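You operate a simulated robot arm through the tools that you are given. There is no shell and no other tool. Be economical: measure what you need, move in short steps, check, and stop when the job is done.

The job below is to be done with a simulated robot arm. You get a single attempt, and the scene is never put back.

Task
Lock and try the feeder, then move the green wiper to the card's mark.
Fine: row for the size on the display; clamp tight again, then unlock.

It is judged by the outcome, as a careful person would: the job done as asked, and still so three seconds after it is handed in. It fails if anything else is knocked over, pushed out of place, dropped, spilled or broken.

Robot
A 6-joint arm with a two-finger parallel gripper, fixed in place. Base frame: the origin is at the foot of the arm, x ahead of it, y to its left, z up. Lengths are in m, angles in rad, forces in N, time in s.
With the tool pointing down near the work surface it reaches from about 0.26 to 0.68 m from the base axis. Its first joint turns from -1.152 to 1.152 rad. Payload 2.9 kg.
The TCP is the grasp point between the finger pads, 0.03 m short of the fingertips. In the tool frame z runs along the fingers and y along their closing line. Largest opening 0.11 m; finger width 0.02, thickness 0.01; the body of the gripper, 0.048 by 0.112 m, starts 0.055 m behind the TCP.
Orientation is told as [roll, pitch, yaw] about the base's x, y, z axes, in that order, counted from this pose: with the fingers straight down and closing along the base's y, the tool's x points along the base's -x, its y along +y and its z along -z.

Tools
- The arm moves only by the tool apply_moves. Its argument "commands" is a list of rows, each a list of 7 numbers: the shift along the base's x, y, z in units of 250 mm (1.0 is 250 mm), then the turn, a rotation vector about the base's x, y, z in units of 120 degrees (1.0 is 120 degrees), then the finger opening in mm, from 0 to 110. In form: [[tx, ty, tz, ax, ay, az, gripper], ...]. A call has 1 to 10 rows; each row is the pose to reach, as a shift and turn from the pose commanded when the call began. A call with a number of a shift or a turn outside -1 to 1 is refused whole. Each row takes 0.2 s and may step no farther than 0.05 m and 0.15 rad from the row before; otherwise, or with a gripper value out of range, the whole call is refused. Where a pose cannot be reached the arm comes as near as it can. A force on the tool above 40 N (or 10 N above the force at the start of the call, whichever is more), or a blocked arm, ends the call early, and 0.2 s more pass. The fingers move at their own pace (about 0.108 m/s each) and stop on an object; they squeeze with about 34 N. The grip force told is the motor's: it shows also when the fingers shut on nothing. Time passes only in rows, and 0.2 s behind the last, so rows that repeat a pose let the fingers close. The reply holds the time, the measured pose of the TCP, the force on the tool along the base axes, the opening and the grip force, in the units named above and with some noise.
- Cameras (640 x 400 px; columns grow to the right, rows downward): "scene" is fixed at [0.0821, 0.4338, 1.397]; the picture's right is [-0.73, -0.68, 0.00], its down [-0.31, 0.34, -0.89] and it looks along [0.60, -0.65, -0.46] (base axes); focal length 312 px, centre (320, 200). "wrist" rides on the gripper at [-0.036, 0, -0.057] in the tool frame; the picture's right is [0.00, -1.00, 0.00], its down [0.97, 0.00, -0.24] and it looks along [0.24, 0.00, 0.97] (tool axes); focal length 218 px, centre (320, 200). There is no depth. A picture from a camera that has moved, and an enlarged one, comes with that camera's place and axes in the base frame and with its lens.
- capture(camera): a new picture of that camera. No time passes.
- enlarge(camera, box): a new picture of the part [left, top, right, bottom] of that camera's present view, enlarged. No time passes.
- close_job(): hands the job in; it is judged then, once.

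Work in short steps. Places have to be worked out from the pictures, the camera data and where the tool is seen: move nearer, look again, correct. Check each grasp and each placing, and mend what went wrong. You have 120 turns and 68 pictures in all, those below and enlarged ones among them. Open the gripper and draw the arm clear of the work before you hand the job in, unless the task says otherwise; then end with one line.

The tools are called by a JSON object that holds its "name" and its "arguments". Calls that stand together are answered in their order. apply_moves: Moves the arm, as the interface text tells. Its arguments: {"type":"object","properties":{"commands":{"type":"array"}},"required":["commands"]} The other tools are called the same way: capture (camera) takes a picture; enlarge (camera, box) takes an enlarged picture of a part of a camera's view; close_job () hands the job in.

At the start:

```text
time_s: 0.0
position: [0.3446, -0.1777, 1.2913]
tcp_rot: [0.0, 0.0, -0.001]
force: [0.5, 1.2, -0.9]
opening: 0.11
finger_force: 0.0
```

scene: 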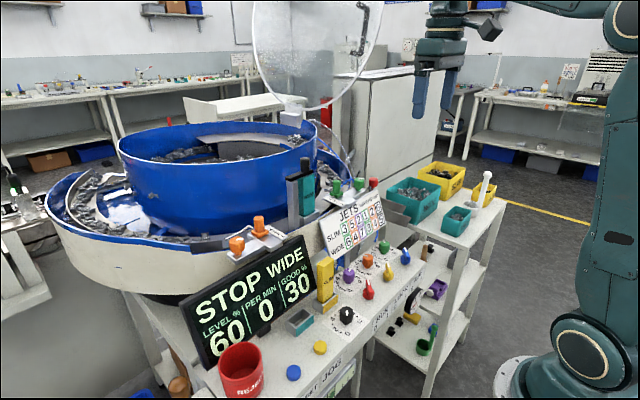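
wrist: 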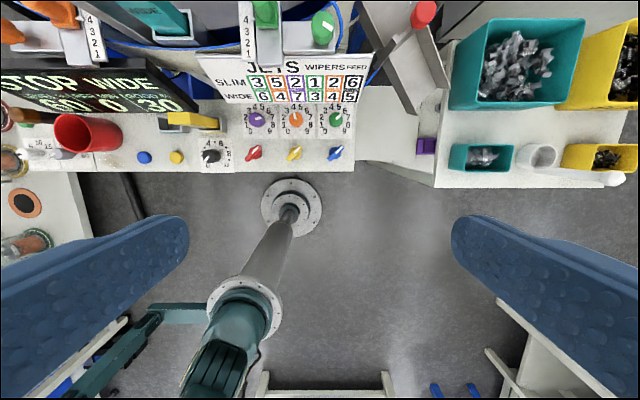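

The display says STOP WIDE. I'll look closer at the card, the panel and the display.

{"name": "enlarge", "arguments": {"camera": "wrist", "box": [190, 40, 380, 175]}}

{"name": "enlarge", "arguments": {"camera": "scene", "box": [210, 160, 430, 300]}}

{"name": "enlarge", "arguments": {"camera": "scene", "box": [190, 240, 430, 400]}}

{"name": "enlarge", "arguments": {"camera": "wrist", "box": [0, 0, 240, 170]}}

{"name": "enlarge", "arguments": {"camera": "wrist", "box": [230, 0, 450, 110]}}

```text
2.96 times, centred on (285, 108) of wrist
camera zoom: at [0.3797, -0.179, 1.3491], right [0.0, -1.0, 0.0], down [-0.97, 0.0, 0.24], along [-0.24, 0.0, -0.97], focal length 647 px, centre (424, 474)
```

zoom: 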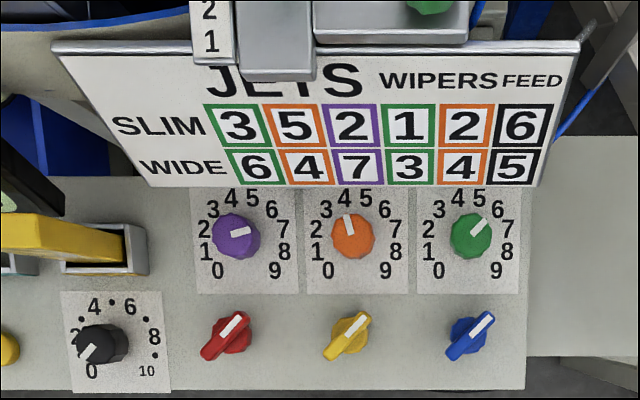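

```text
2.86 times, centred on (320, 230) of scene
camera zoom: at [0.0821, 0.4338, 1.397], right [-0.73, -0.68, 0.0], down [-0.31, 0.34, -0.89], along [0.6, -0.65, -0.46], focal length 893 px, centre (320, 114)
```

zoom: 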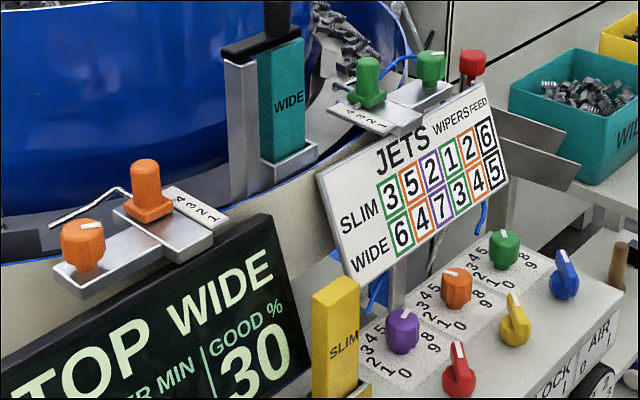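

```text
2.50 times, centred on (310, 320) of scene
camera zoom: at [0.0821, 0.4338, 1.397], right [-0.73, -0.68, 0.0], down [-0.31, 0.34, -0.89], along [0.6, -0.65, -0.46], focal length 781 px, centre (345, -100)
```

zoom: 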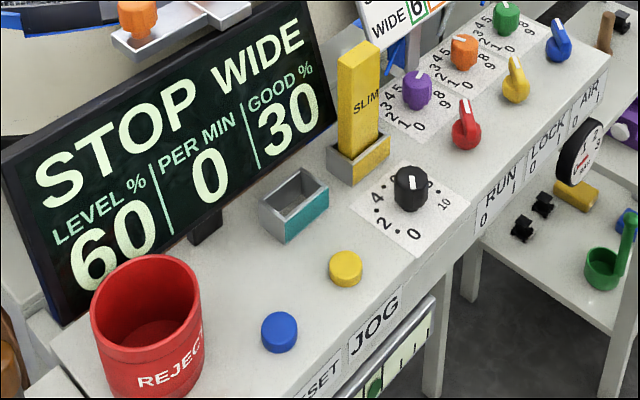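

```text
2.35 times, centred on (120, 85) of wrist
camera zoom: at [0.3797, -0.179, 1.3491], right [0.0, -1.0, 0.0], down [-0.97, 0.0, 0.24], along [-0.24, 0.0, -0.97], focal length 514 px, centre (791, 471)
```

zoom: 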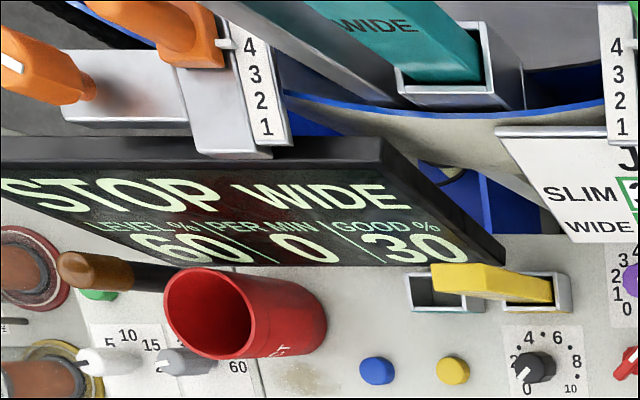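

```text
2.91 times, centred on (340, 55) of wrist
camera zoom: at [0.3797, -0.179, 1.3491], right [0.0, -1.0, 0.0], down [-0.97, 0.0, 0.24], along [-0.24, 0.0, -0.97], focal length 635 px, centre (262, 622)
```

zoom: 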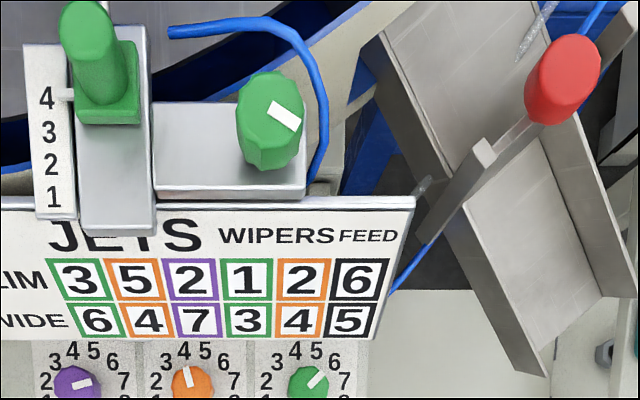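

The green wiper stands at 4 and the WIDE row says 3. I need to read the front labels and the switch positions more closely.

{"name": "enlarge", "arguments": {"camera": "scene", "box": [340, 240, 420, 290]}}

{"name": "enlarge", "arguments": {"camera": "scene", "box": [290, 270, 450, 390]}}

{"name": "enlarge", "arguments": {"camera": "scene", "box": [300, 160, 400, 222]}}

```text
8.00 times, centred on (380, 265) of scene
camera zoom: at [0.0821, 0.4338, 1.397], right [-0.73, -0.68, 0.0], down [-0.31, 0.34, -0.89], along [0.6, -0.65, -0.46], focal length 2500 px, centre (-160, -320)
```

zoom: 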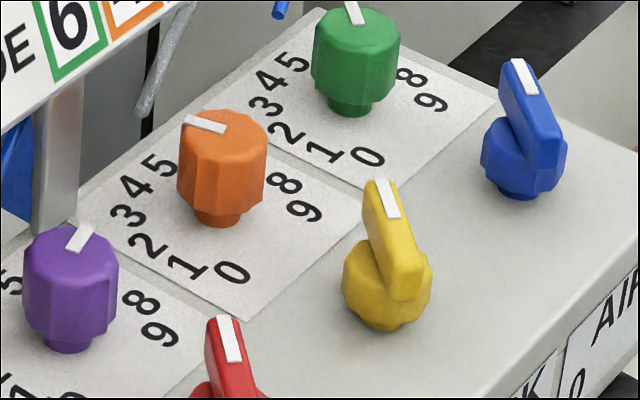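

```text
3.33 times, centred on (370, 330) of scene
camera zoom: at [0.0821, 0.4338, 1.397], right [-0.73, -0.68, 0.0], down [-0.31, 0.34, -0.89], along [0.6, -0.65, -0.46], focal length 1042 px, centre (153, -233)
```

zoom: 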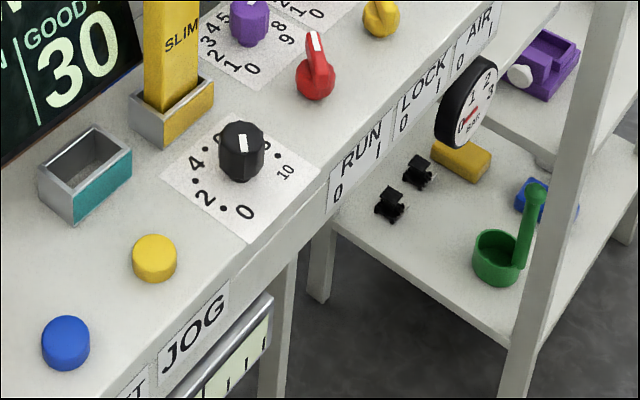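

```text
6.40 times, centred on (350, 191) of scene
camera zoom: at [0.0821, 0.4338, 1.397], right [-0.73, -0.68, 0.0], down [-0.31, 0.34, -0.89], along [0.6, -0.65, -0.46], focal length 2000 px, centre (128, 258)
```

zoom: 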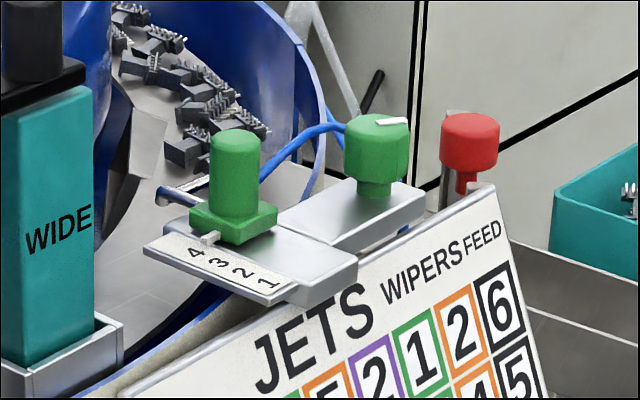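

All three switch pointers look similar, so I'll lower the wrist camera over the switch row (about x 0.37, y -0.13) to read them from above.

{"name": "apply_moves", "arguments": {"commands": [[0.04, 0.038, -0.16, 0, 0, 0, 60], [0.08, 0.076, -0.32, 0, 0, 0, 60], [0.12, 0.114, -0.48, 0, 0, 0, 60], [0.16, 0.152, -0.64, 0, 0, 0, 60], [0.2, 0.19, -0.8, 0, 0, 0, 60]]}}

{"name": "capture", "arguments": {"camera": "wrist"}}

```text
time_s: 1.2
position: [0.3942, -0.1308, 1.0914]
tcp_rot: [0.0, -0.001, 0.0]
force: [-0.9, 0.0, 0.3]
opening: 0.06
finger_force: 0.1
```

```text
57 pictures are left
camera wrist: at [0.4301, -0.1319, 1.149], right [0.0, -1.0, 0.0], down [-0.97, 0.0, 0.24], along [-0.24, 0.0, -0.97], focal length 218 px, centre (320, 200)
```

wrist: 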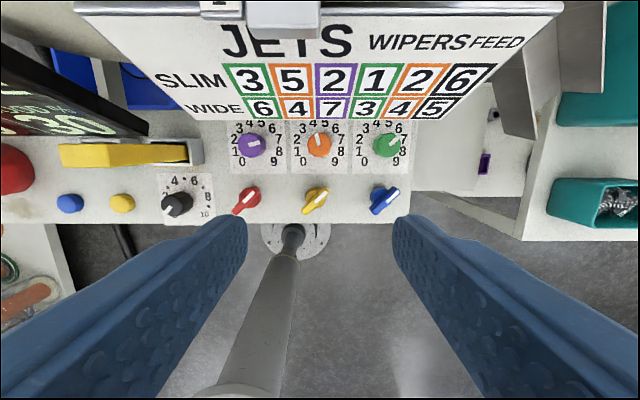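

{"name": "enlarge", "arguments": {"camera": "wrist", "box": [220, 110, 420, 235]}}

{"name": "enlarge", "arguments": {"camera": "scene", "box": [365, 250, 445, 310]}}

```text
3.20 times, centred on (320, 172) of wrist
camera zoom: at [0.4301, -0.1319, 1.149], right [0.0, -1.0, 0.0], down [-0.97, 0.0, 0.24], along [-0.24, 0.0, -0.97], focal length 698 px, centre (320, 288)
```

zoom: 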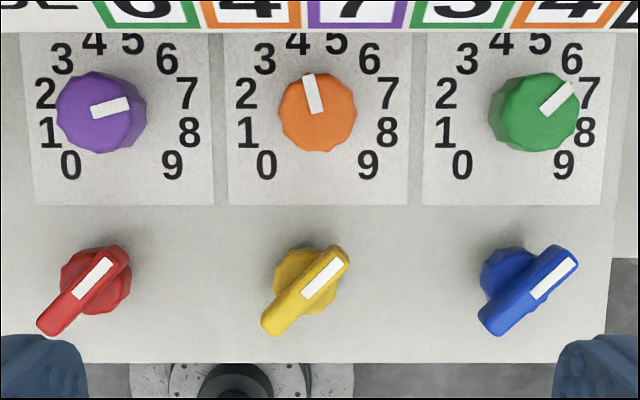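

```text
6.67 times, centred on (405, 280) of scene
camera zoom: at [0.0821, 0.4338, 1.397], right [-0.73, -0.68, 0.0], down [-0.31, 0.34, -0.89], along [0.6, -0.65, -0.46], focal length 2083 px, centre (-247, -333)
```

zoom: 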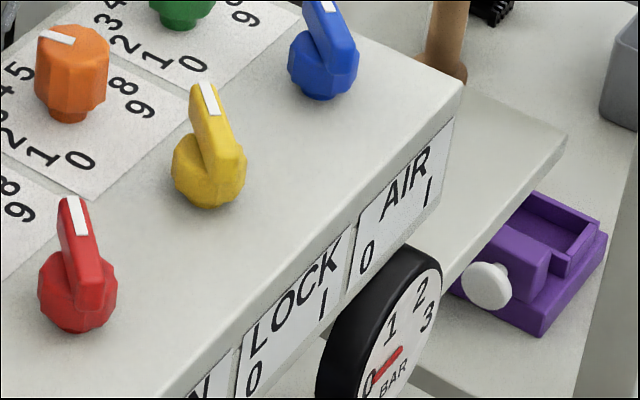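

I need to tell which way is 0 and which is 1. I'll zoom on the gauge and the front labels in the scene camera.

{"name": "enlarge", "arguments": {"camera": "scene", "box": [395, 262, 427, 302]}}

{"name": "enlarge", "arguments": {"camera": "scene", "box": [300, 330, 380, 400]}}

```text
10.00 times, centred on (411, 282) of scene
camera zoom: at [0.0821, 0.4338, 1.397], right [-0.73, -0.68, 0.0], down [-0.31, 0.34, -0.89], along [0.6, -0.65, -0.46], focal length 3125 px, centre (-590, -620)
```

zoom: 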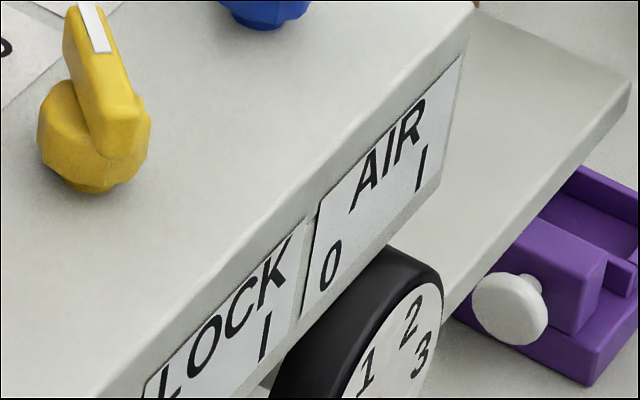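

```text
5.71 times, centred on (340, 365) of scene
camera zoom: at [0.0821, 0.4338, 1.397], right [-0.73, -0.68, 0.0], down [-0.31, 0.34, -0.89], along [0.6, -0.65, -0.46], focal length 1786 px, centre (206, -743)
```

zoom: 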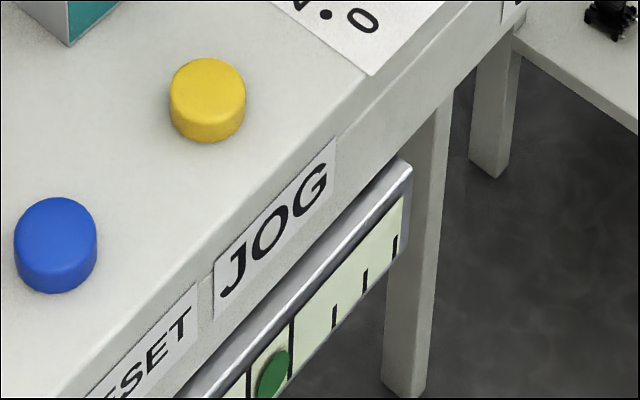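

Switch wings are about 38 mm long at 45°, tops near z≈0.90, with LOCK centred near (0.367, -0.127). I'll hover over LOCK with the fingers turned -45° so they straddle the wing, then check.

{"name": "apply_moves", "arguments": {"commands": [[-0.02, 0.003, -0.08, 0, 0, -0.0625, 50], [-0.04, 0.006, -0.17, 0, 0, -0.125, 50], [-0.06, 0.009, -0.26, 0, 0, -0.1875, 50], [-0.08, 0.012, -0.35, 0, 0, -0.25, 50], [-0.1, 0.015, -0.44, 0, 0, -0.3125, 50], [-0.112, 0.015, -0.525, 0, 0, -0.375, 50]]}}

{"name": "capture", "arguments": {"camera": "wrist"}}

{"name": "enlarge", "arguments": {"camera": "scene", "box": [320, 200, 440, 300]}}

```text
time_s: 2.6
position: [0.3667, -0.1269, 0.9632]
tcp_rot: [0.001, 0.0, -0.787]
force: [0.0, 0.5, 0.4]
opening: 0.0501
finger_force: 0.0
```

```text
52 pictures are left
camera wrist: at [0.3913, -0.1535, 1.0178], right [-0.71, -0.71, 0.0], down [-0.68, 0.69, 0.24], along [-0.17, 0.17, -0.97], focal length 218 px, centre (320, 200)
```

wrist: 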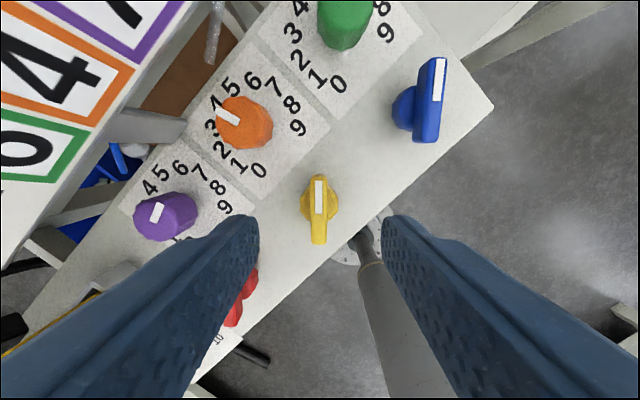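

```text
4.00 times, centred on (380, 250) of scene
camera zoom: at [0.0821, 0.4338, 1.397], right [-0.73, -0.68, 0.0], down [-0.31, 0.34, -0.89], along [0.6, -0.65, -0.46], focal length 1250 px, centre (80, 0)
```

zoom: 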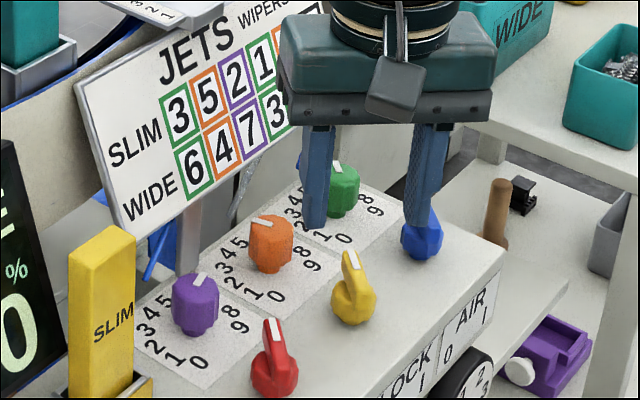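

The wing sits centred between the fingers and aligned. I'll go down so the tips are beside the wing and close gently.

{"name": "apply_moves", "arguments": {"commands": [[0, 0, -0.1, 0, 0, 0, 50], [0, 0, -0.188, 0, 0, 0, 50], [0, 0, -0.188, 0, 0, 0, 5], [0, 0, -0.188, 0, 0, 0, 5], [0, 0, -0.188, 0, 0, 0, 5]]}}

{"name": "enlarge", "arguments": {"camera": "scene", "box": [320, 200, 440, 300]}}

```text
time_s: 3.8
position: [0.3667, -0.1268, 0.9148]
tcp_rot: [0.002, 0.0, -0.785]
force: [3.0, 4.7, -6.4]
opening: 0.0097
finger_force: 45.0
```

```text
4.00 times, centred on (380, 250) of scene
camera zoom: at [0.0822, 0.4339, 1.397], right [-0.73, -0.68, 0.0], down [-0.31, 0.34, -0.89], along [0.6, -0.65, -0.46], focal length 1250 px, centre (80, 0)
```

zoom: 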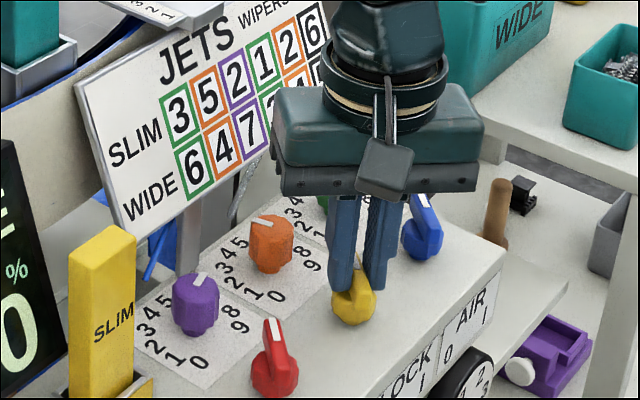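

The LOCK wing is gripped (9.7 mm). I'll feel it with a small clockwise turn first, to learn which end of its travel it is at.

{"name": "apply_moves", "arguments": {"commands": [[0, 0, 0, 0, 0, -0.05, 5], [0, 0, 0, 0, 0, -0.1, 5], [0, 0, 0, 0, 0, -0.1, 5]]}}

{"name": "enlarge", "arguments": {"camera": "wrist", "box": [220, 120, 420, 245]}}

```text
time_s: 4.6
position: [0.3668, -0.1262, 0.9133]
tcp_rot: [-0.001, 0.0, -0.996]
force: [4.9, 6.8, -15.5]
opening: 0.0098
finger_force: 45.1
```

```text
3.20 times, centred on (320, 182) of wrist
camera zoom: at [0.3854, -0.1575, 0.9704], right [-0.84, -0.54, 0.0], down [-0.53, 0.81, 0.24], along [-0.13, 0.2, -0.97], focal length 698 px, centre (320, 256)
```

zoom: 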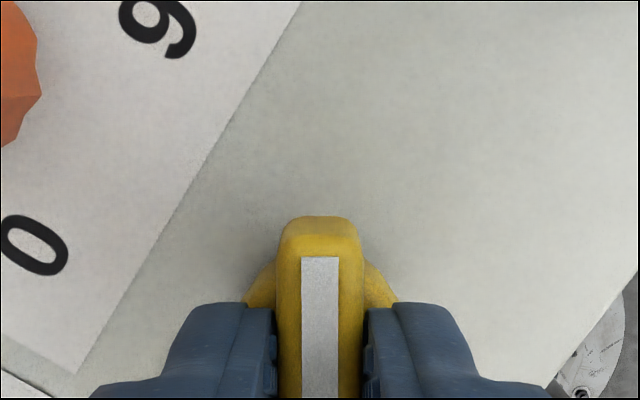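

The wing turned along with the fingers clockwise with no stop felt. I'll continue clockwise a little and check again.

{"name": "apply_moves", "arguments": {"commands": [[0, 0, 0.004, 0, 0, -0.06, 5], [0, 0, 0.004, 0, 0, -0.12, 5], [0, 0, 0.004, 0, 0, -0.12, 5]]}}

{"name": "capture", "arguments": {"camera": "scene"}}

{"name": "enlarge", "arguments": {"camera": "wrist", "box": [220, 120, 420, 245]}}

```text
time_s: 5.4
position: [0.3664, -0.1262, 0.9158]
tcp_rot: [-0.004, 0.003, -1.247]
force: [9.0, 4.8, -35.8]
opening: 0.0103
finger_force: 45.0
```

```text
48 pictures are left
```

scene: 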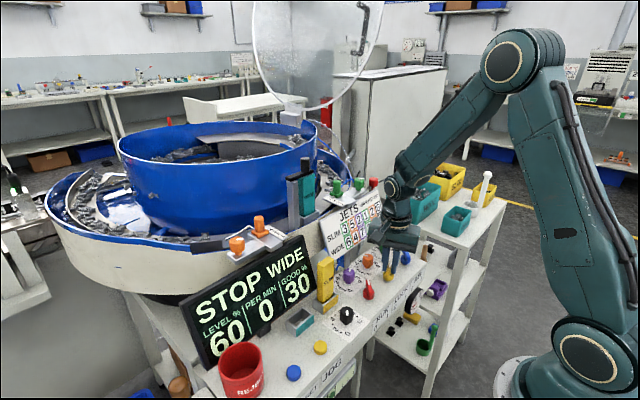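

```text
3.20 times, centred on (320, 182) of wrist
camera zoom: at [0.3772, -0.1616, 0.9709], right [-0.95, -0.32, 0.0], down [-0.31, 0.92, 0.24], along [-0.08, 0.23, -0.97], focal length 698 px, centre (320, 256)
```

zoom: 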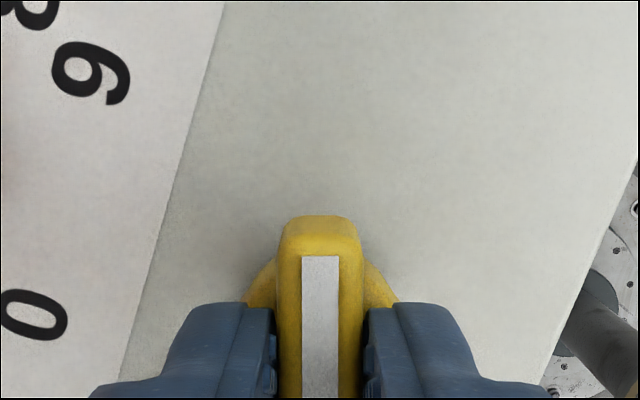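

The downward reaction is climbing (36 N), which suggests a detent or stop. I'll open here and see where the wing settles.

{"name": "apply_moves", "arguments": {"commands": [[0, 0, 0, 0, 0, 0, 40], [0, 0, 0, 0, 0, 0, 40], [0, 0, 0.05, 0, 0, 0, 40]]}}

{"name": "enlarge", "arguments": {"camera": "wrist", "box": [220, 120, 420, 245]}}

```text
time_s: 6.2
position: [0.3661, -0.1276, 0.9275]
tcp_rot: [-0.002, -0.002, -1.245]
force: [-0.3, -1.0, 0.0]
opening: 0.0399
finger_force: 0.1
```

```text
3.20 times, centred on (320, 182) of wrist
camera zoom: at [0.3775, -0.1619, 0.9847], right [-0.95, -0.32, 0.0], down [-0.31, 0.92, 0.24], along [-0.08, 0.23, -0.97], focal length 698 px, centre (320, 256)
```

zoom: 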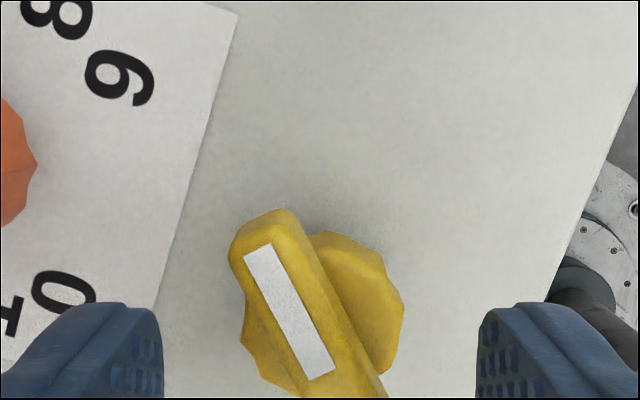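

It sprang back to the original angle, so clockwise looks like its stop side. I'll regrip at -45° and feel small counter-clockwise turns for comparison.

{"name": "apply_moves", "arguments": {"commands": [[0, 0, 0, 0, 0, 0.07, 40], [0, 0, 0, 0, 0, 0.14, 40], [0, 0, 0, 0, 0, 0.22, 40], [0, 0, -0.055, 0, 0, 0.22, 40], [0, 0, -0.055, 0, 0, 0.22, 5], [0, 0, -0.055, 0, 0, 0.22, 5], [0, 0, -0.055, 0, 0, 0.22, 5]]}}

{"name": "apply_moves", "arguments": {"commands": [[0, 0, 0, 0, 0, 0.05, 5], [0, 0, 0, 0, 0, 0.1, 5], [0, 0, 0, 0, 0, 0.1, 5]]}}

{"name": "apply_moves", "arguments": {"commands": [[0, 0, 0, 0, 0, 0.06, 5], [0, 0, 0, 0, 0, 0.1, 5], [0, 0, 0, 0, 0, 0.1, 5]]}}

{"name": "enlarge", "arguments": {"camera": "wrist", "box": [220, 120, 420, 245]}}

```text
refused: row 3 steps farther than a row can; nothing moved
```

```text
time_s: 7.0
position: [0.3662, -0.1271, 0.9278]
tcp_rot: [-0.001, 0.001, -1.036]
force: [-0.3, -0.4, 0.2]
opening: 0.0051
finger_force: 0.1
```

```text
time_s: 7.8
position: [0.3662, -0.1267, 0.9281]
tcp_rot: [0.001, 0.0, -0.825]
force: [-0.9, 0.2, -1.3]
opening: 0.005
finger_force: 0.0
```

```text
3.20 times, centred on (320, 182) of wrist
camera zoom: at [0.39, -0.1541, 0.9845], right [-0.74, -0.68, 0.0], down [-0.66, 0.71, 0.24], along [-0.16, 0.18, -0.97], focal length 698 px, centre (320, 256)
```

zoom: 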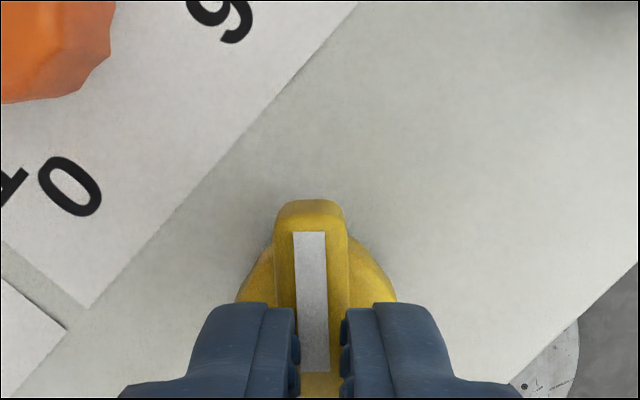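

The first row-set was refused and the rest ran above the wing in the air; no harm, the wing is still at -45°. I'll open, align and regrip.

{"name": "apply_moves", "arguments": {"commands": [[0, 0, 0, 0, 0, 0.02, 40], [0, 0, 0, 0, 0, 0.02, 40], [0, 0, -0.055, 0, 0, 0.02, 40], [0, 0, -0.055, 0, 0, 0.02, 5], [0, 0, -0.055, 0, 0, 0.02, 5], [0, 0, -0.055, 0, 0, 0.02, 5]]}}

```text
time_s: 9.2
position: [0.3668, -0.1263, 0.9154]
tcp_rot: [0.0, -0.001, -0.784]
force: [4.6, 3.3, -0.7]
opening: 0.0097
finger_force: 44.9
```

Gripped again at -45°. Now a small counter-clockwise turn to compare.

{"name": "apply_moves", "arguments": {"commands": [[0, 0, 0, 0, 0, 0.05, 5], [0, 0, 0, 0, 0, 0.1, 5], [0, 0, 0, 0, 0, 0.1, 5]]}}

```text
time_s: 10.0
position: [0.368, -0.127, 0.9146]
tcp_rot: [0.0, -0.003, -0.576]
force: [11.1, 3.8, -7.2]
opening: 0.0134
finger_force: 45.4
```

Counter-clockwise the fingers got pried apart (13.4 mm), so the wing is blocked that way: this is the 0 end and LOCK turns clockwise. I'll go back to -45° and turn clockwise past the detent.

{"name": "apply_moves", "arguments": {"commands": [[0, 0, 0, 0, 0, -0.05, 5], [0, 0, 0, 0, 0, -0.1, 5], [0, 0, 0, 0, 0, -0.16, 5], [0, 0, 0, 0, 0, -0.22, 5], [0, 0, 0, 0, 0, -0.28, 5], [0, 0, 0, 0, 0, -0.34, 5], [0, 0, 0, 0, 0, -0.4, 5], [0, 0, 0, 0, 0, -0.46, 5], [0, 0, 0, 0, 0, -0.52, 5]]}}

{"name": "enlarge", "arguments": {"camera": "wrist", "box": [220, 120, 420, 245]}}

```text
time_s: 12.0
position: [0.3657, -0.1258, 0.9146]
tcp_rot: [-0.003, -0.002, -1.669]
force: [-4.8, 3.8, 13.2]
opening: 0.0097
finger_force: 45.2
```

```text
3.20 times, centred on (320, 182) of wrist
camera zoom: at [0.3617, -0.1635, 0.9707], right [-1.0, 0.1, 0.0], down [0.09, 0.97, 0.24], along [0.02, 0.24, -0.97], focal length 698 px, centre (320, 256)
```

zoom: 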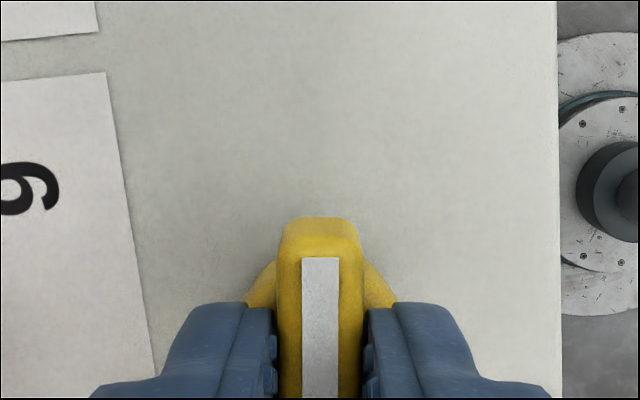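

The reaction has flipped sign, so it is past the over-centre. I'll continue to about 90° of travel.

{"name": "apply_moves", "arguments": {"commands": [[0, 0, 0, 0, 0, -0.06, 5], [0, 0, 0, 0, 0, -0.12, 5], [0, 0, 0, 0, 0, -0.18, 5], [0, 0, 0, 0, 0, -0.24, 5], [0, 0, 0, 0, 0, -0.3, 5], [0, 0, 0, 0, 0, -0.33, 5]]}}

{"name": "enlarge", "arguments": {"camera": "wrist", "box": [220, 120, 420, 245]}}

{"name": "enlarge", "arguments": {"camera": "scene", "box": [180, 190, 440, 370]}}

```text
time_s: 13.4
position: [0.3657, -0.1251, 0.9135]
tcp_rot: [-0.004, -0.002, -2.357]
force: [-17.2, 6.8, 14.5]
opening: 0.0097
finger_force: 44.9
```

```text
3.20 times, centred on (320, 182) of wrist
camera zoom: at [0.339, -0.1527, 0.9707], right [-0.71, 0.71, 0.0], down [0.69, 0.68, 0.24], along [0.17, 0.17, -0.97], focal length 698 px, centre (320, 256)
```

zoom: 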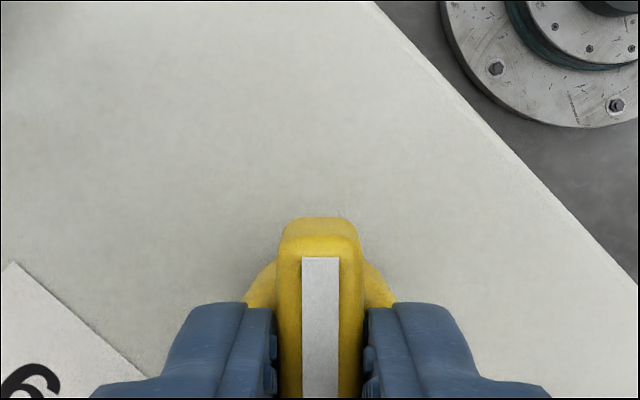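

```text
2.22 times, centred on (310, 280) of scene
camera zoom: at [0.0815, 0.434, 1.397], right [-0.73, -0.68, 0.0], down [-0.31, 0.34, -0.89], along [0.6, -0.65, -0.46], focal length 694 px, centre (342, 22)
```

zoom: 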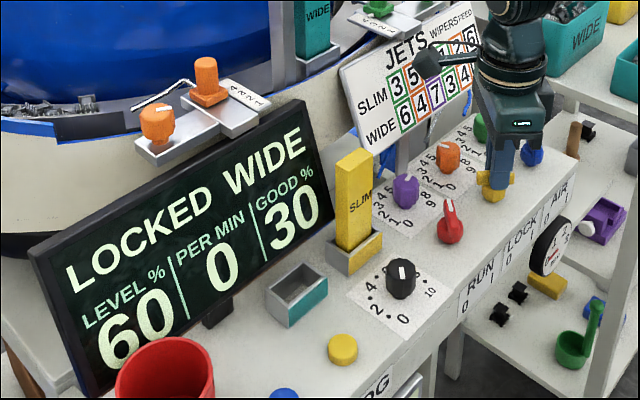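

Display now reads LOCKED. I'll release, rise, and move over RUN (y ≈ -0.044) turning back to -45°.

{"name": "apply_moves", "arguments": {"commands": [[0, 0, 0, 0, 0, 0, 40], [0, 0, 0, 0, 0, 0, 40], [0, 0, 0.12, 0, 0, 0, 40], [0, 0, 0.24, 0, 0, 0.07, 40], [0, 0.05, 0.24, 0, 0, 0.14, 40], [0, 0.1, 0.24, 0, 0, 0.21, 40], [0, 0.15, 0.24, 0, 0, 0.28, 40], [0, 0.2, 0.24, 0, 0, 0.35, 40], [0, 0.25, 0.24, 0, 0, 0.42, 40], [0, 0.33, 0.24, 0, 0, 0.49, 40]]}}

{"name": "apply_moves", "arguments": {"commands": [[0, 0, 0, 0, 0, 0.065, 40], [0, 0, 0, 0, 0, 0.13, 40], [0, 0, 0, 0, 0, 0.195, 40], [0, 0, 0, 0, 0, 0.26, 40]]}}

{"name": "capture", "arguments": {"camera": "wrist"}}

{"name": "capture", "arguments": {"camera": "scene"}}

```text
time_s: 15.6
position: [0.3666, -0.0438, 0.9751]
tcp_rot: [0.0, 0.0, -1.327]
force: [0.6, -0.1, 0.0]
opening: 0.0398
finger_force: 0.1
```

```text
time_s: 16.6
position: [0.3665, -0.0449, 0.9751]
tcp_rot: [0.0, 0.0, -0.784]
force: [-0.1, -0.1, 0.2]
opening: 0.04
finger_force: 0.1
```

```text
41 pictures are left
camera wrist: at [0.3912, -0.0706, 1.0304], right [-0.71, -0.71, 0.0], down [-0.69, 0.69, 0.24], along [-0.17, 0.17, -0.97], focal length 218 px, centre (320, 200)
```

wrist: 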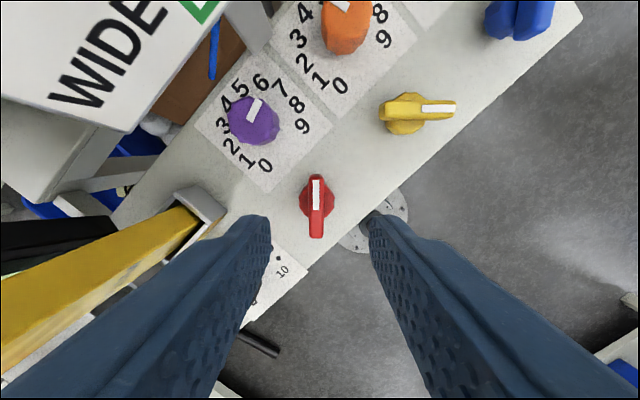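

```text
40 pictures are left
```

scene: 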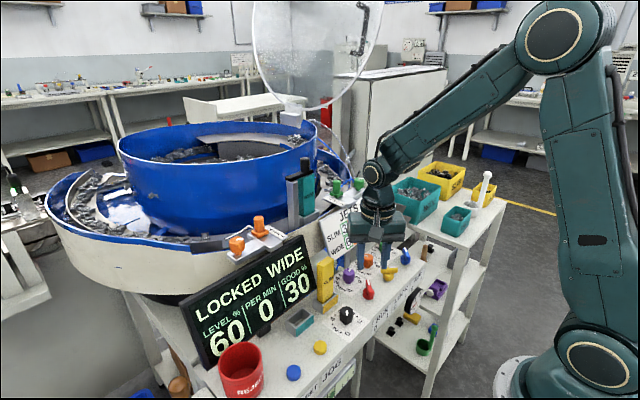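

RUN is aligned (about 1.5 mm off). I'll correct slightly, descend and grip.

{"name": "apply_moves", "arguments": {"commands": [[0.005, 0.005, -0.12, 0, 0, 0, 40], [0.005, 0.005, -0.24, 0, 0, 0, 40], [0.005, 0.005, -0.24, 0, 0, 0, 5], [0.005, 0.005, -0.24, 0, 0, 0, 5], [0.005, 0.005, -0.24, 0, 0, 0, 5]]}}

```text
time_s: 17.8
position: [0.3675, -0.0419, 0.9139]
tcp_rot: [-0.002, 0.0, -0.786]
force: [2.5, 5.2, -5.2]
opening: 0.0097
finger_force: 44.7
```

RUN is gripped. I'll turn it clockwise 90° to try starting under lock.

{"name": "apply_moves", "arguments": {"commands": [[0, 0, 0, 0, 0, -0.07, 5], [0, 0, 0, 0, 0, -0.14, 5], [0, 0, 0, 0, 0, -0.21, 5], [0, 0, 0, 0, 0, -0.28, 5], [0, 0, 0, 0, 0, -0.35, 5], [0, 0, 0, 0, 0, -0.42, 5], [0, 0, 0, 0, 0, -0.49, 5], [0, 0, 0, 0, 0, -0.56, 5], [0, 0, 0, 0, 0, -0.63, 5], [0, 0, 0, 0, 0, -0.7, 5]]}}

{"name": "apply_moves", "arguments": {"commands": [[0, 0, 0, 0, 0, -0.05, 5], [0, 0, 0, 0, 0, -0.05, 5], [0, 0, 0, 0, 0, -0.05, 5]]}}

{"name": "capture", "arguments": {"camera": "scene"}}

```text
time_s: 20.0
position: [0.3645, -0.0421, 0.9138]
tcp_rot: [-0.009, -0.004, -2.255]
force: [-32.1, -8.5, 17.0]
opening: 0.0099
finger_force: 44.9
```

```text
time_s: 20.8
position: [0.3646, -0.0414, 0.9133]
tcp_rot: [-0.009, -0.008, -2.355]
force: [-32.6, -5.1, 25.2]
opening: 0.0098
finger_force: 45.1
```

```text
39 pictures are left
```

scene: 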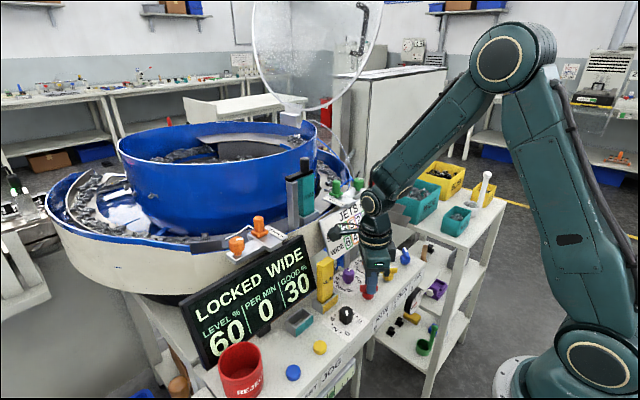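

The feeder stays LOCKED at 0 per min with RUN at 1: tried. Now I turn RUN back to 0, easing x by 3 mm to relieve the side load.

{"name": "apply_moves", "arguments": {"commands": [[-0.01, 0, 0, 0, 0, 0.07, 5], [-0.01, 0, 0, 0, 0, 0.14, 5], [-0.01, 0, 0, 0, 0, 0.21, 5], [-0.01, 0, 0, 0, 0, 0.28, 5], [-0.01, 0, 0, 0, 0, 0.35, 5], [-0.008, 0, 0, 0, 0, 0.42, 5], [-0.006, 0, 0, 0, 0, 0.49, 5], [-0.004, 0, 0, 0, 0, 0.56, 5], [-0.002, 0, 0, 0, 0, 0.63, 5], [0, 0, 0, 0, 0, 0.7, 5]]}}

{"name": "apply_moves", "arguments": {"commands": [[0, 0, 0, 0, 0, 0.05, 5], [0, 0, 0, 0, 0, 0.05, 5], [0, 0, 0, 0, 0, 0.05, 40], [0, 0, 0, 0, 0, 0.05, 40], [0, 0, 0.15, 0, 0, 0.05, 40], [0, 0, 0.24, 0, 0, 0.05, 40]]}}

{"name": "capture", "arguments": {"camera": "wrist"}}

```text
time_s: 23.0
position: [0.3677, -0.0424, 0.9142]
tcp_rot: [-0.001, 0.002, -0.886]
force: [2.0, -4.1, -33.3]
opening: 0.0099
finger_force: 45.2
```

```text
time_s: 24.4
position: [0.3693, -0.0423, 0.9745]
tcp_rot: [-0.001, 0.0, -0.785]
force: [0.1, -1.3, 1.2]
opening: 0.0401
finger_force: 0.1
```

```text
38 pictures are left
camera wrist: at [0.3922, -0.0692, 1.0309], right [-0.71, -0.71, 0.0], down [-0.69, 0.69, 0.24], along [-0.17, 0.17, -0.97], focal length 218 px, centre (320, 200)
```

wrist: 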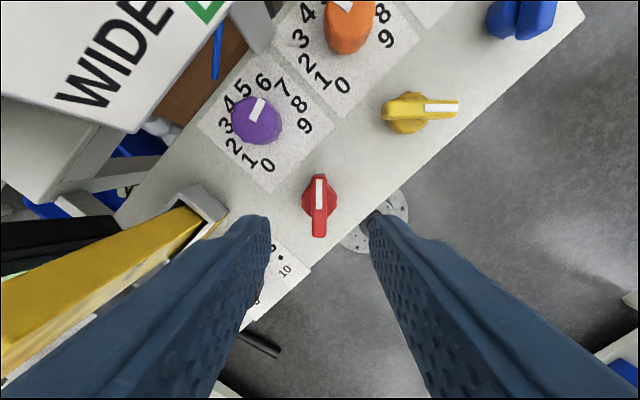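

RUN is back at 0 under lock. I'll also try JOG (approx (0.36, 0.117)) while locked; I go up over the SLIM gauge, with fingers closed and yaw -90° to stay clear of the bucket and display.

{"name": "apply_moves", "arguments": {"commands": [[0, 0, 0.18, 0, 0, -0.05, 5], [0, 0, 0.36, 0, 0, -0.1, 5], [-0.03, 0.14, 0.36, 0, 0, -0.16, 5], [-0.03, 0.28, 0.36, 0, 0, -0.22, 5], [-0.03, 0.42, 0.36, 0, 0, -0.28, 5], [-0.03, 0.56, 0.36, 0, 0, -0.34, 5], [-0.03, 0.64, 0.36, 0, 0, -0.375, 5], [-0.03, 0.64, 0.2, 0, 0, -0.375, 5]]}}

{"name": "capture", "arguments": {"camera": "wrist"}}

{"name": "enlarge", "arguments": {"camera": "scene", "box": [190, 240, 430, 400]}}

```text
time_s: 26.2
position: [0.3599, 0.1182, 1.0253]
tcp_rot: [-0.001, 0.001, -1.574]
force: [0.2, -0.1, -0.5]
opening: 0.0051
finger_force: 0.0
```

```text
37 pictures are left
camera wrist: at [0.3584, 0.0807, 1.0813], right [-1.0, 0.0, 0.0], down [0.0, 0.97, 0.24], along [0.0, 0.24, -0.97], focal length 218 px, centre (320, 200)
```

wrist: 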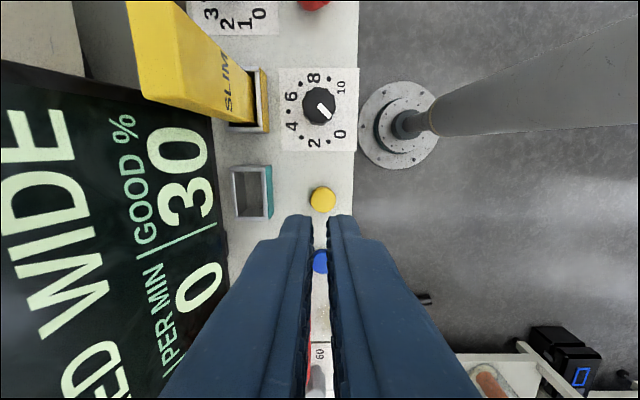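

```text
2.50 times, centred on (310, 320) of scene
camera zoom: at [0.0821, 0.4338, 1.397], right [-0.73, -0.68, 0.0], down [-0.31, 0.34, -0.89], along [0.6, -0.65, -0.46], focal length 781 px, centre (345, -100)
```

zoom: 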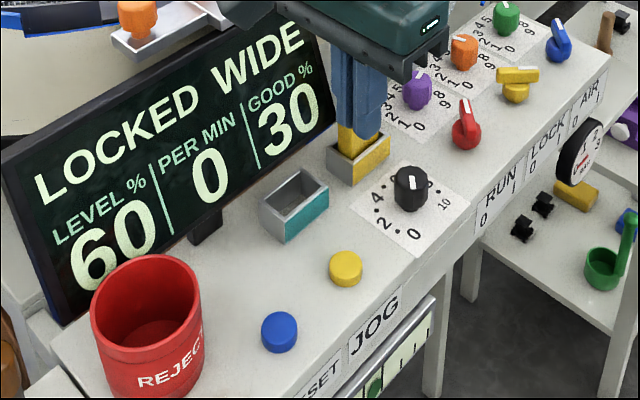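

JOG is at about (0.3565, 0.128). I'll shift over it and go down to tips at z≈0.90, above the button.

{"name": "apply_moves", "arguments": {"commands": [[-0.014, 0.042, -0.12, 0, 0, 0, 0], [-0.014, 0.042, -0.25, 0, 0, 0, 0], [-0.014, 0.042, -0.37, 0, 0, 0, 0]]}}

{"name": "capture", "arguments": {"camera": "wrist"}}

```text
time_s: 27.0
position: [0.3577, 0.1285, 0.9309]
tcp_rot: [0.0, 0.001, -1.569]
force: [-0.3, -0.7, 0.1]
opening: 0.0002
finger_force: 33.8
```

```text
35 pictures are left
camera wrist: at [0.3562, 0.0907, 0.9877], right [-1.0, 0.0, 0.0], down [0.0, 0.97, 0.24], along [0.0, 0.24, -0.97], focal length 218 px, centre (320, 200)
```

wrist: 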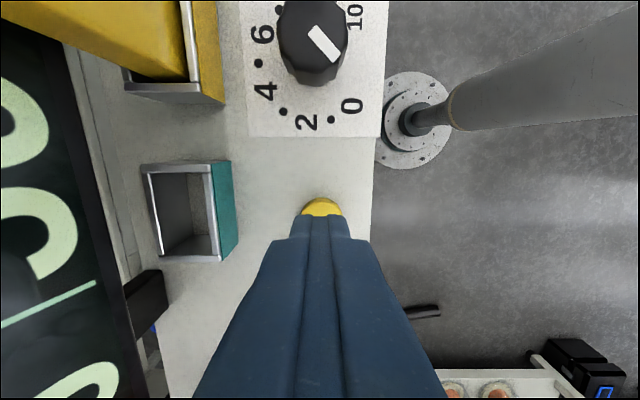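

Fingers are over JOG. I'll press down in small steps.

{"name": "apply_moves", "arguments": {"commands": [[0, 0, -0.02, 0, 0, 0, 0], [0, 0, -0.04, 0, 0, 0, 0], [0, 0, -0.06, 0, 0, 0, 0], [0, 0, -0.072, 0, 0, 0, 0], [0, 0, -0.072, 0, 0, 0, 0]]}}

{"name": "enlarge", "arguments": {"camera": "scene", "box": [190, 240, 430, 400]}}

```text
time_s: 28.2
position: [0.3581, 0.1279, 0.9151]
tcp_rot: [-0.001, 0.001, -1.57]
force: [0.0, -0.3, 0.1]
opening: 0.0
finger_force: 34.0
```

```text
2.50 times, centred on (310, 320) of scene
camera zoom: at [0.0821, 0.4338, 1.397], right [-0.73, -0.68, 0.0], down [-0.31, 0.34, -0.89], along [0.6, -0.65, -0.46], focal length 781 px, centre (345, -100)
```

zoom: 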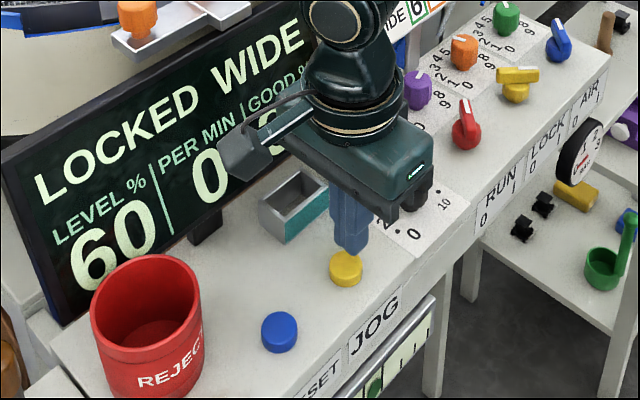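

Just at the button top. A few millimetres more.

{"name": "apply_moves", "arguments": {"commands": [[0, 0, -0.01, 0, 0, 0, 0], [0, 0, -0.02, 0, 0, 0, 0], [0, 0, -0.028, 0, 0, 0, 0], [0, 0, -0.036, 0, 0, 0, 0], [0, 0, -0.036, 0, 0, 0, 0]]}}

{"name": "enlarge", "arguments": {"camera": "scene", "box": [190, 240, 430, 400]}}

```text
time_s: 29.4
position: [0.3572, 0.1273, 0.9042]
tcp_rot: [0.001, 0.0, -1.57]
force: [0.4, -1.2, -0.1]
opening: 0.0
finger_force: 34.7
```

```text
2.50 times, centred on (310, 320) of scene
camera zoom: at [0.0821, 0.4338, 1.397], right [-0.73, -0.68, 0.0], down [-0.31, 0.34, -0.89], along [0.6, -0.65, -0.46], focal length 781 px, centre (345, -100)
```

zoom: 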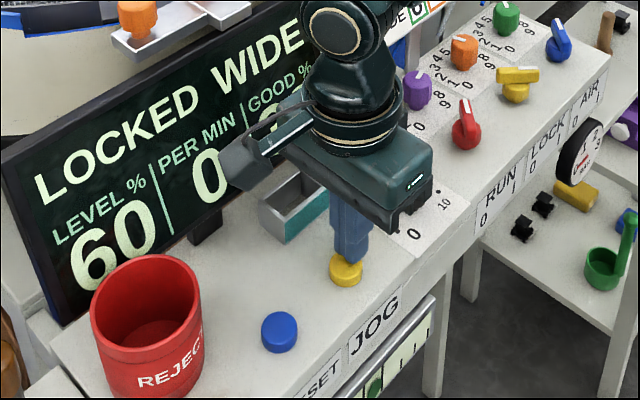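

Still no contact force; continue carefully.

{"name": "apply_moves", "arguments": {"commands": [[0, 0, -0.012, 0, 0, 0, 0], [0, 0, -0.02, 0, 0, 0, 0], [0, 0, -0.028, 0, 0, 0, 0], [0, 0, -0.036, 0, 0, 0, 0]]}}

```text
time_s: 30.4
position: [0.3563, 0.127, 0.8963]
tcp_rot: [-0.001, 0.001, -1.571]
force: [0.9, -1.4, 3.3]
opening: 0.0
finger_force: 33.8
```

Contact begins (3 N). Press a few more millimetres and hold.

{"name": "apply_moves", "arguments": {"commands": [[0, 0, -0.01, 0, 0, 0, 0], [0, 0, -0.02, 0, 0, 0, 0], [0, 0, -0.02, 0, 0, 0, 0]]}}

{"name": "enlarge", "arguments": {"camera": "scene", "box": [190, 240, 430, 400]}}

```text
time_s: 31.2
position: [0.3569, 0.1276, 0.8913]
tcp_rot: [0.0, 0.0, -1.571]
force: [-3.9, -4.7, 25.7]
opening: 0.0
finger_force: 33.2
```

```text
2.50 times, centred on (310, 320) of scene
camera zoom: at [0.0817, 0.4336, 1.3971], right [-0.73, -0.68, 0.0], down [-0.31, 0.34, -0.89], along [0.6, -0.65, -0.46], focal length 781 px, centre (345, -100)
```

zoom: 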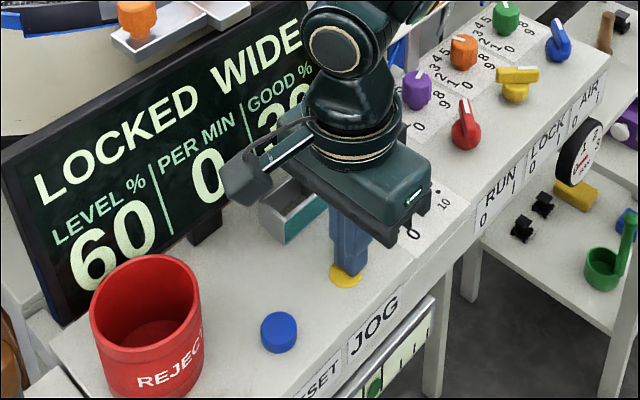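

JOG was pressed fully under lock and nothing ran. I'll rise straight up well clear, then head toward the green wiper.

{"name": "apply_moves", "arguments": {"commands": [[0, 0, 0.18, 0, 0, 0, 20], [0, 0, 0.36, 0, 0, 0, 40], [0, 0, 0.54, 0, 0, 0.06, 40], [0, 0, 0.72, 0, 0, 0.12, 40], [0, 0, 0.9, 0, 0, 0.19, 40], [0, -0.1, 1.0, 0, 0, 0.26, 40], [0, -0.28, 1.0, 0, 0, 0.33, 40], [0, -0.46, 1.0, 0, 0, 0.4, 40], [0, -0.64, 1.0, 0, 0, 0.47, 40], [0, -0.82, 1.0, 0, 0, 0.54, 40]]}}

{"name": "apply_moves", "arguments": {"commands": [[0.1, -0.1, 0.08, 0, 0, 0.07, 40], [0.25, -0.2, 0.2, 0, 0, 0.14, 40], [0.4, -0.28, 0.3, 0, 0, 0.21, 40]]}}

{"name": "capture", "arguments": {"camera": "wrist"}}

{"name": "capture", "arguments": {"camera": "scene"}}

```text
time_s: 33.4
position: [0.356, -0.0768, 1.1397]
tcp_rot: [0.0, 0.0, -0.44]
force: [-0.8, -0.5, -0.9]
opening: 0.0401
finger_force: 0.0
```

```text
refused: row 2 steps farther than a row can; nothing moved
```

```text
31 pictures are left
camera wrist: at [0.3887, -0.0935, 1.196], right [-0.43, -0.91, 0.0], down [-0.88, 0.41, 0.24], along [-0.22, 0.1, -0.97], focal length 218 px, centre (320, 200)
```

wrist: 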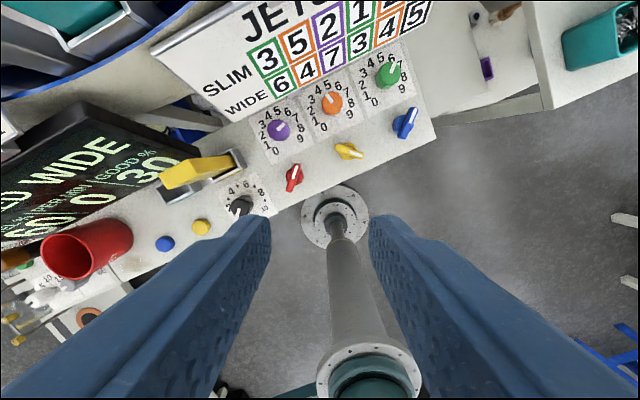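

```text
30 pictures are left
```

scene: 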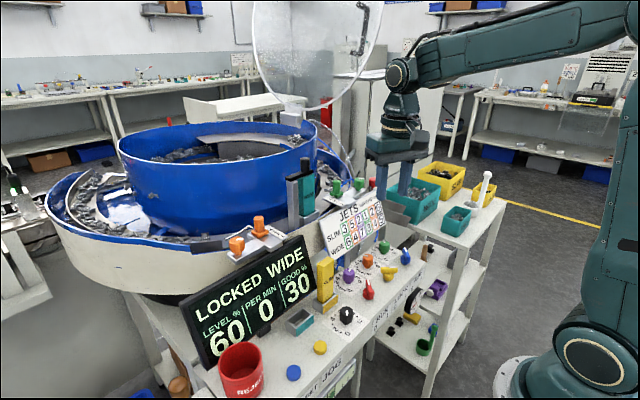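

Now move to above the wiper at a safe height (TCP ≈ (0.50, -0.15, 1.20)), yaw 0, and look.

{"name": "apply_moves", "arguments": {"commands": [[0.1, -0.06, 0.1, 0, 0, 0.06, 40], [0.22, -0.12, 0.2, 0, 0, 0.12, 40], [0.34, -0.18, 0.24, 0, 0, 0.18, 40], [0.46, -0.24, 0.24, 0, 0, 0.21, 40], [0.576, -0.29, 0.24, 0, 0, 0.21, 40]]}}

{"name": "capture", "arguments": {"camera": "wrist"}}

```text
time_s: 34.6
position: [0.5003, -0.1505, 1.2015]
tcp_rot: [0.002, -0.001, -0.001]
force: [1.3, 0.1, 0.5]
opening: 0.04
finger_force: 0.1
```

```text
29 pictures are left
camera wrist: at [0.5354, -0.1514, 1.2572], right [0.0, -1.0, 0.0], down [-0.97, 0.0, 0.24], along [-0.24, 0.0, -0.97], focal length 218 px, centre (320, 200)
```

wrist: 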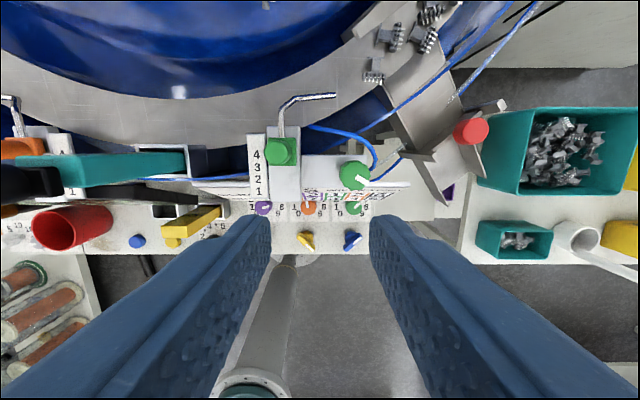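

{"name": "enlarge", "arguments": {"camera": "wrist", "box": [235, 90, 395, 200]}}

{"name": "enlarge", "arguments": {"camera": "scene", "box": [310, 165, 390, 215]}}

```text
3.64 times, centred on (315, 145) of wrist
camera zoom: at [0.5354, -0.1514, 1.2572], right [0.0, -1.0, 0.0], down [-0.97, 0.0, 0.24], along [-0.24, 0.0, -0.97], focal length 794 px, centre (338, 400)
```

zoom: 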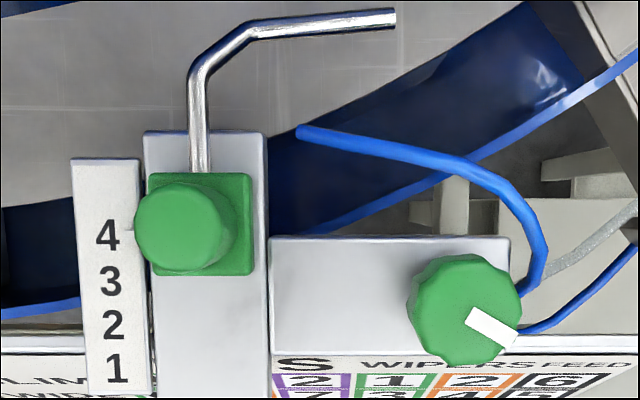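

```text
8.00 times, centred on (350, 190) of scene
camera zoom: at [0.0821, 0.4338, 1.397], right [-0.73, -0.68, 0.0], down [-0.31, 0.34, -0.89], along [0.6, -0.65, -0.46], focal length 2500 px, centre (80, 280)
```

zoom: 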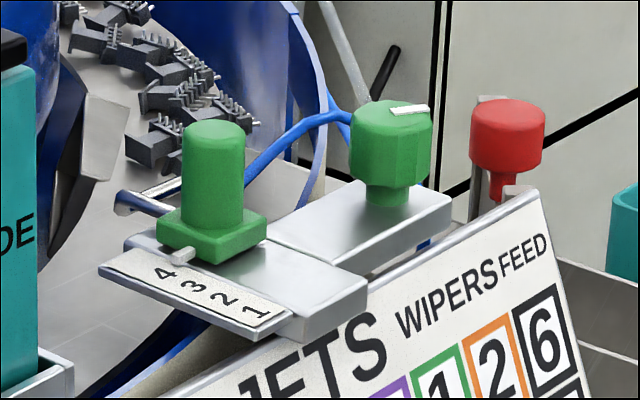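

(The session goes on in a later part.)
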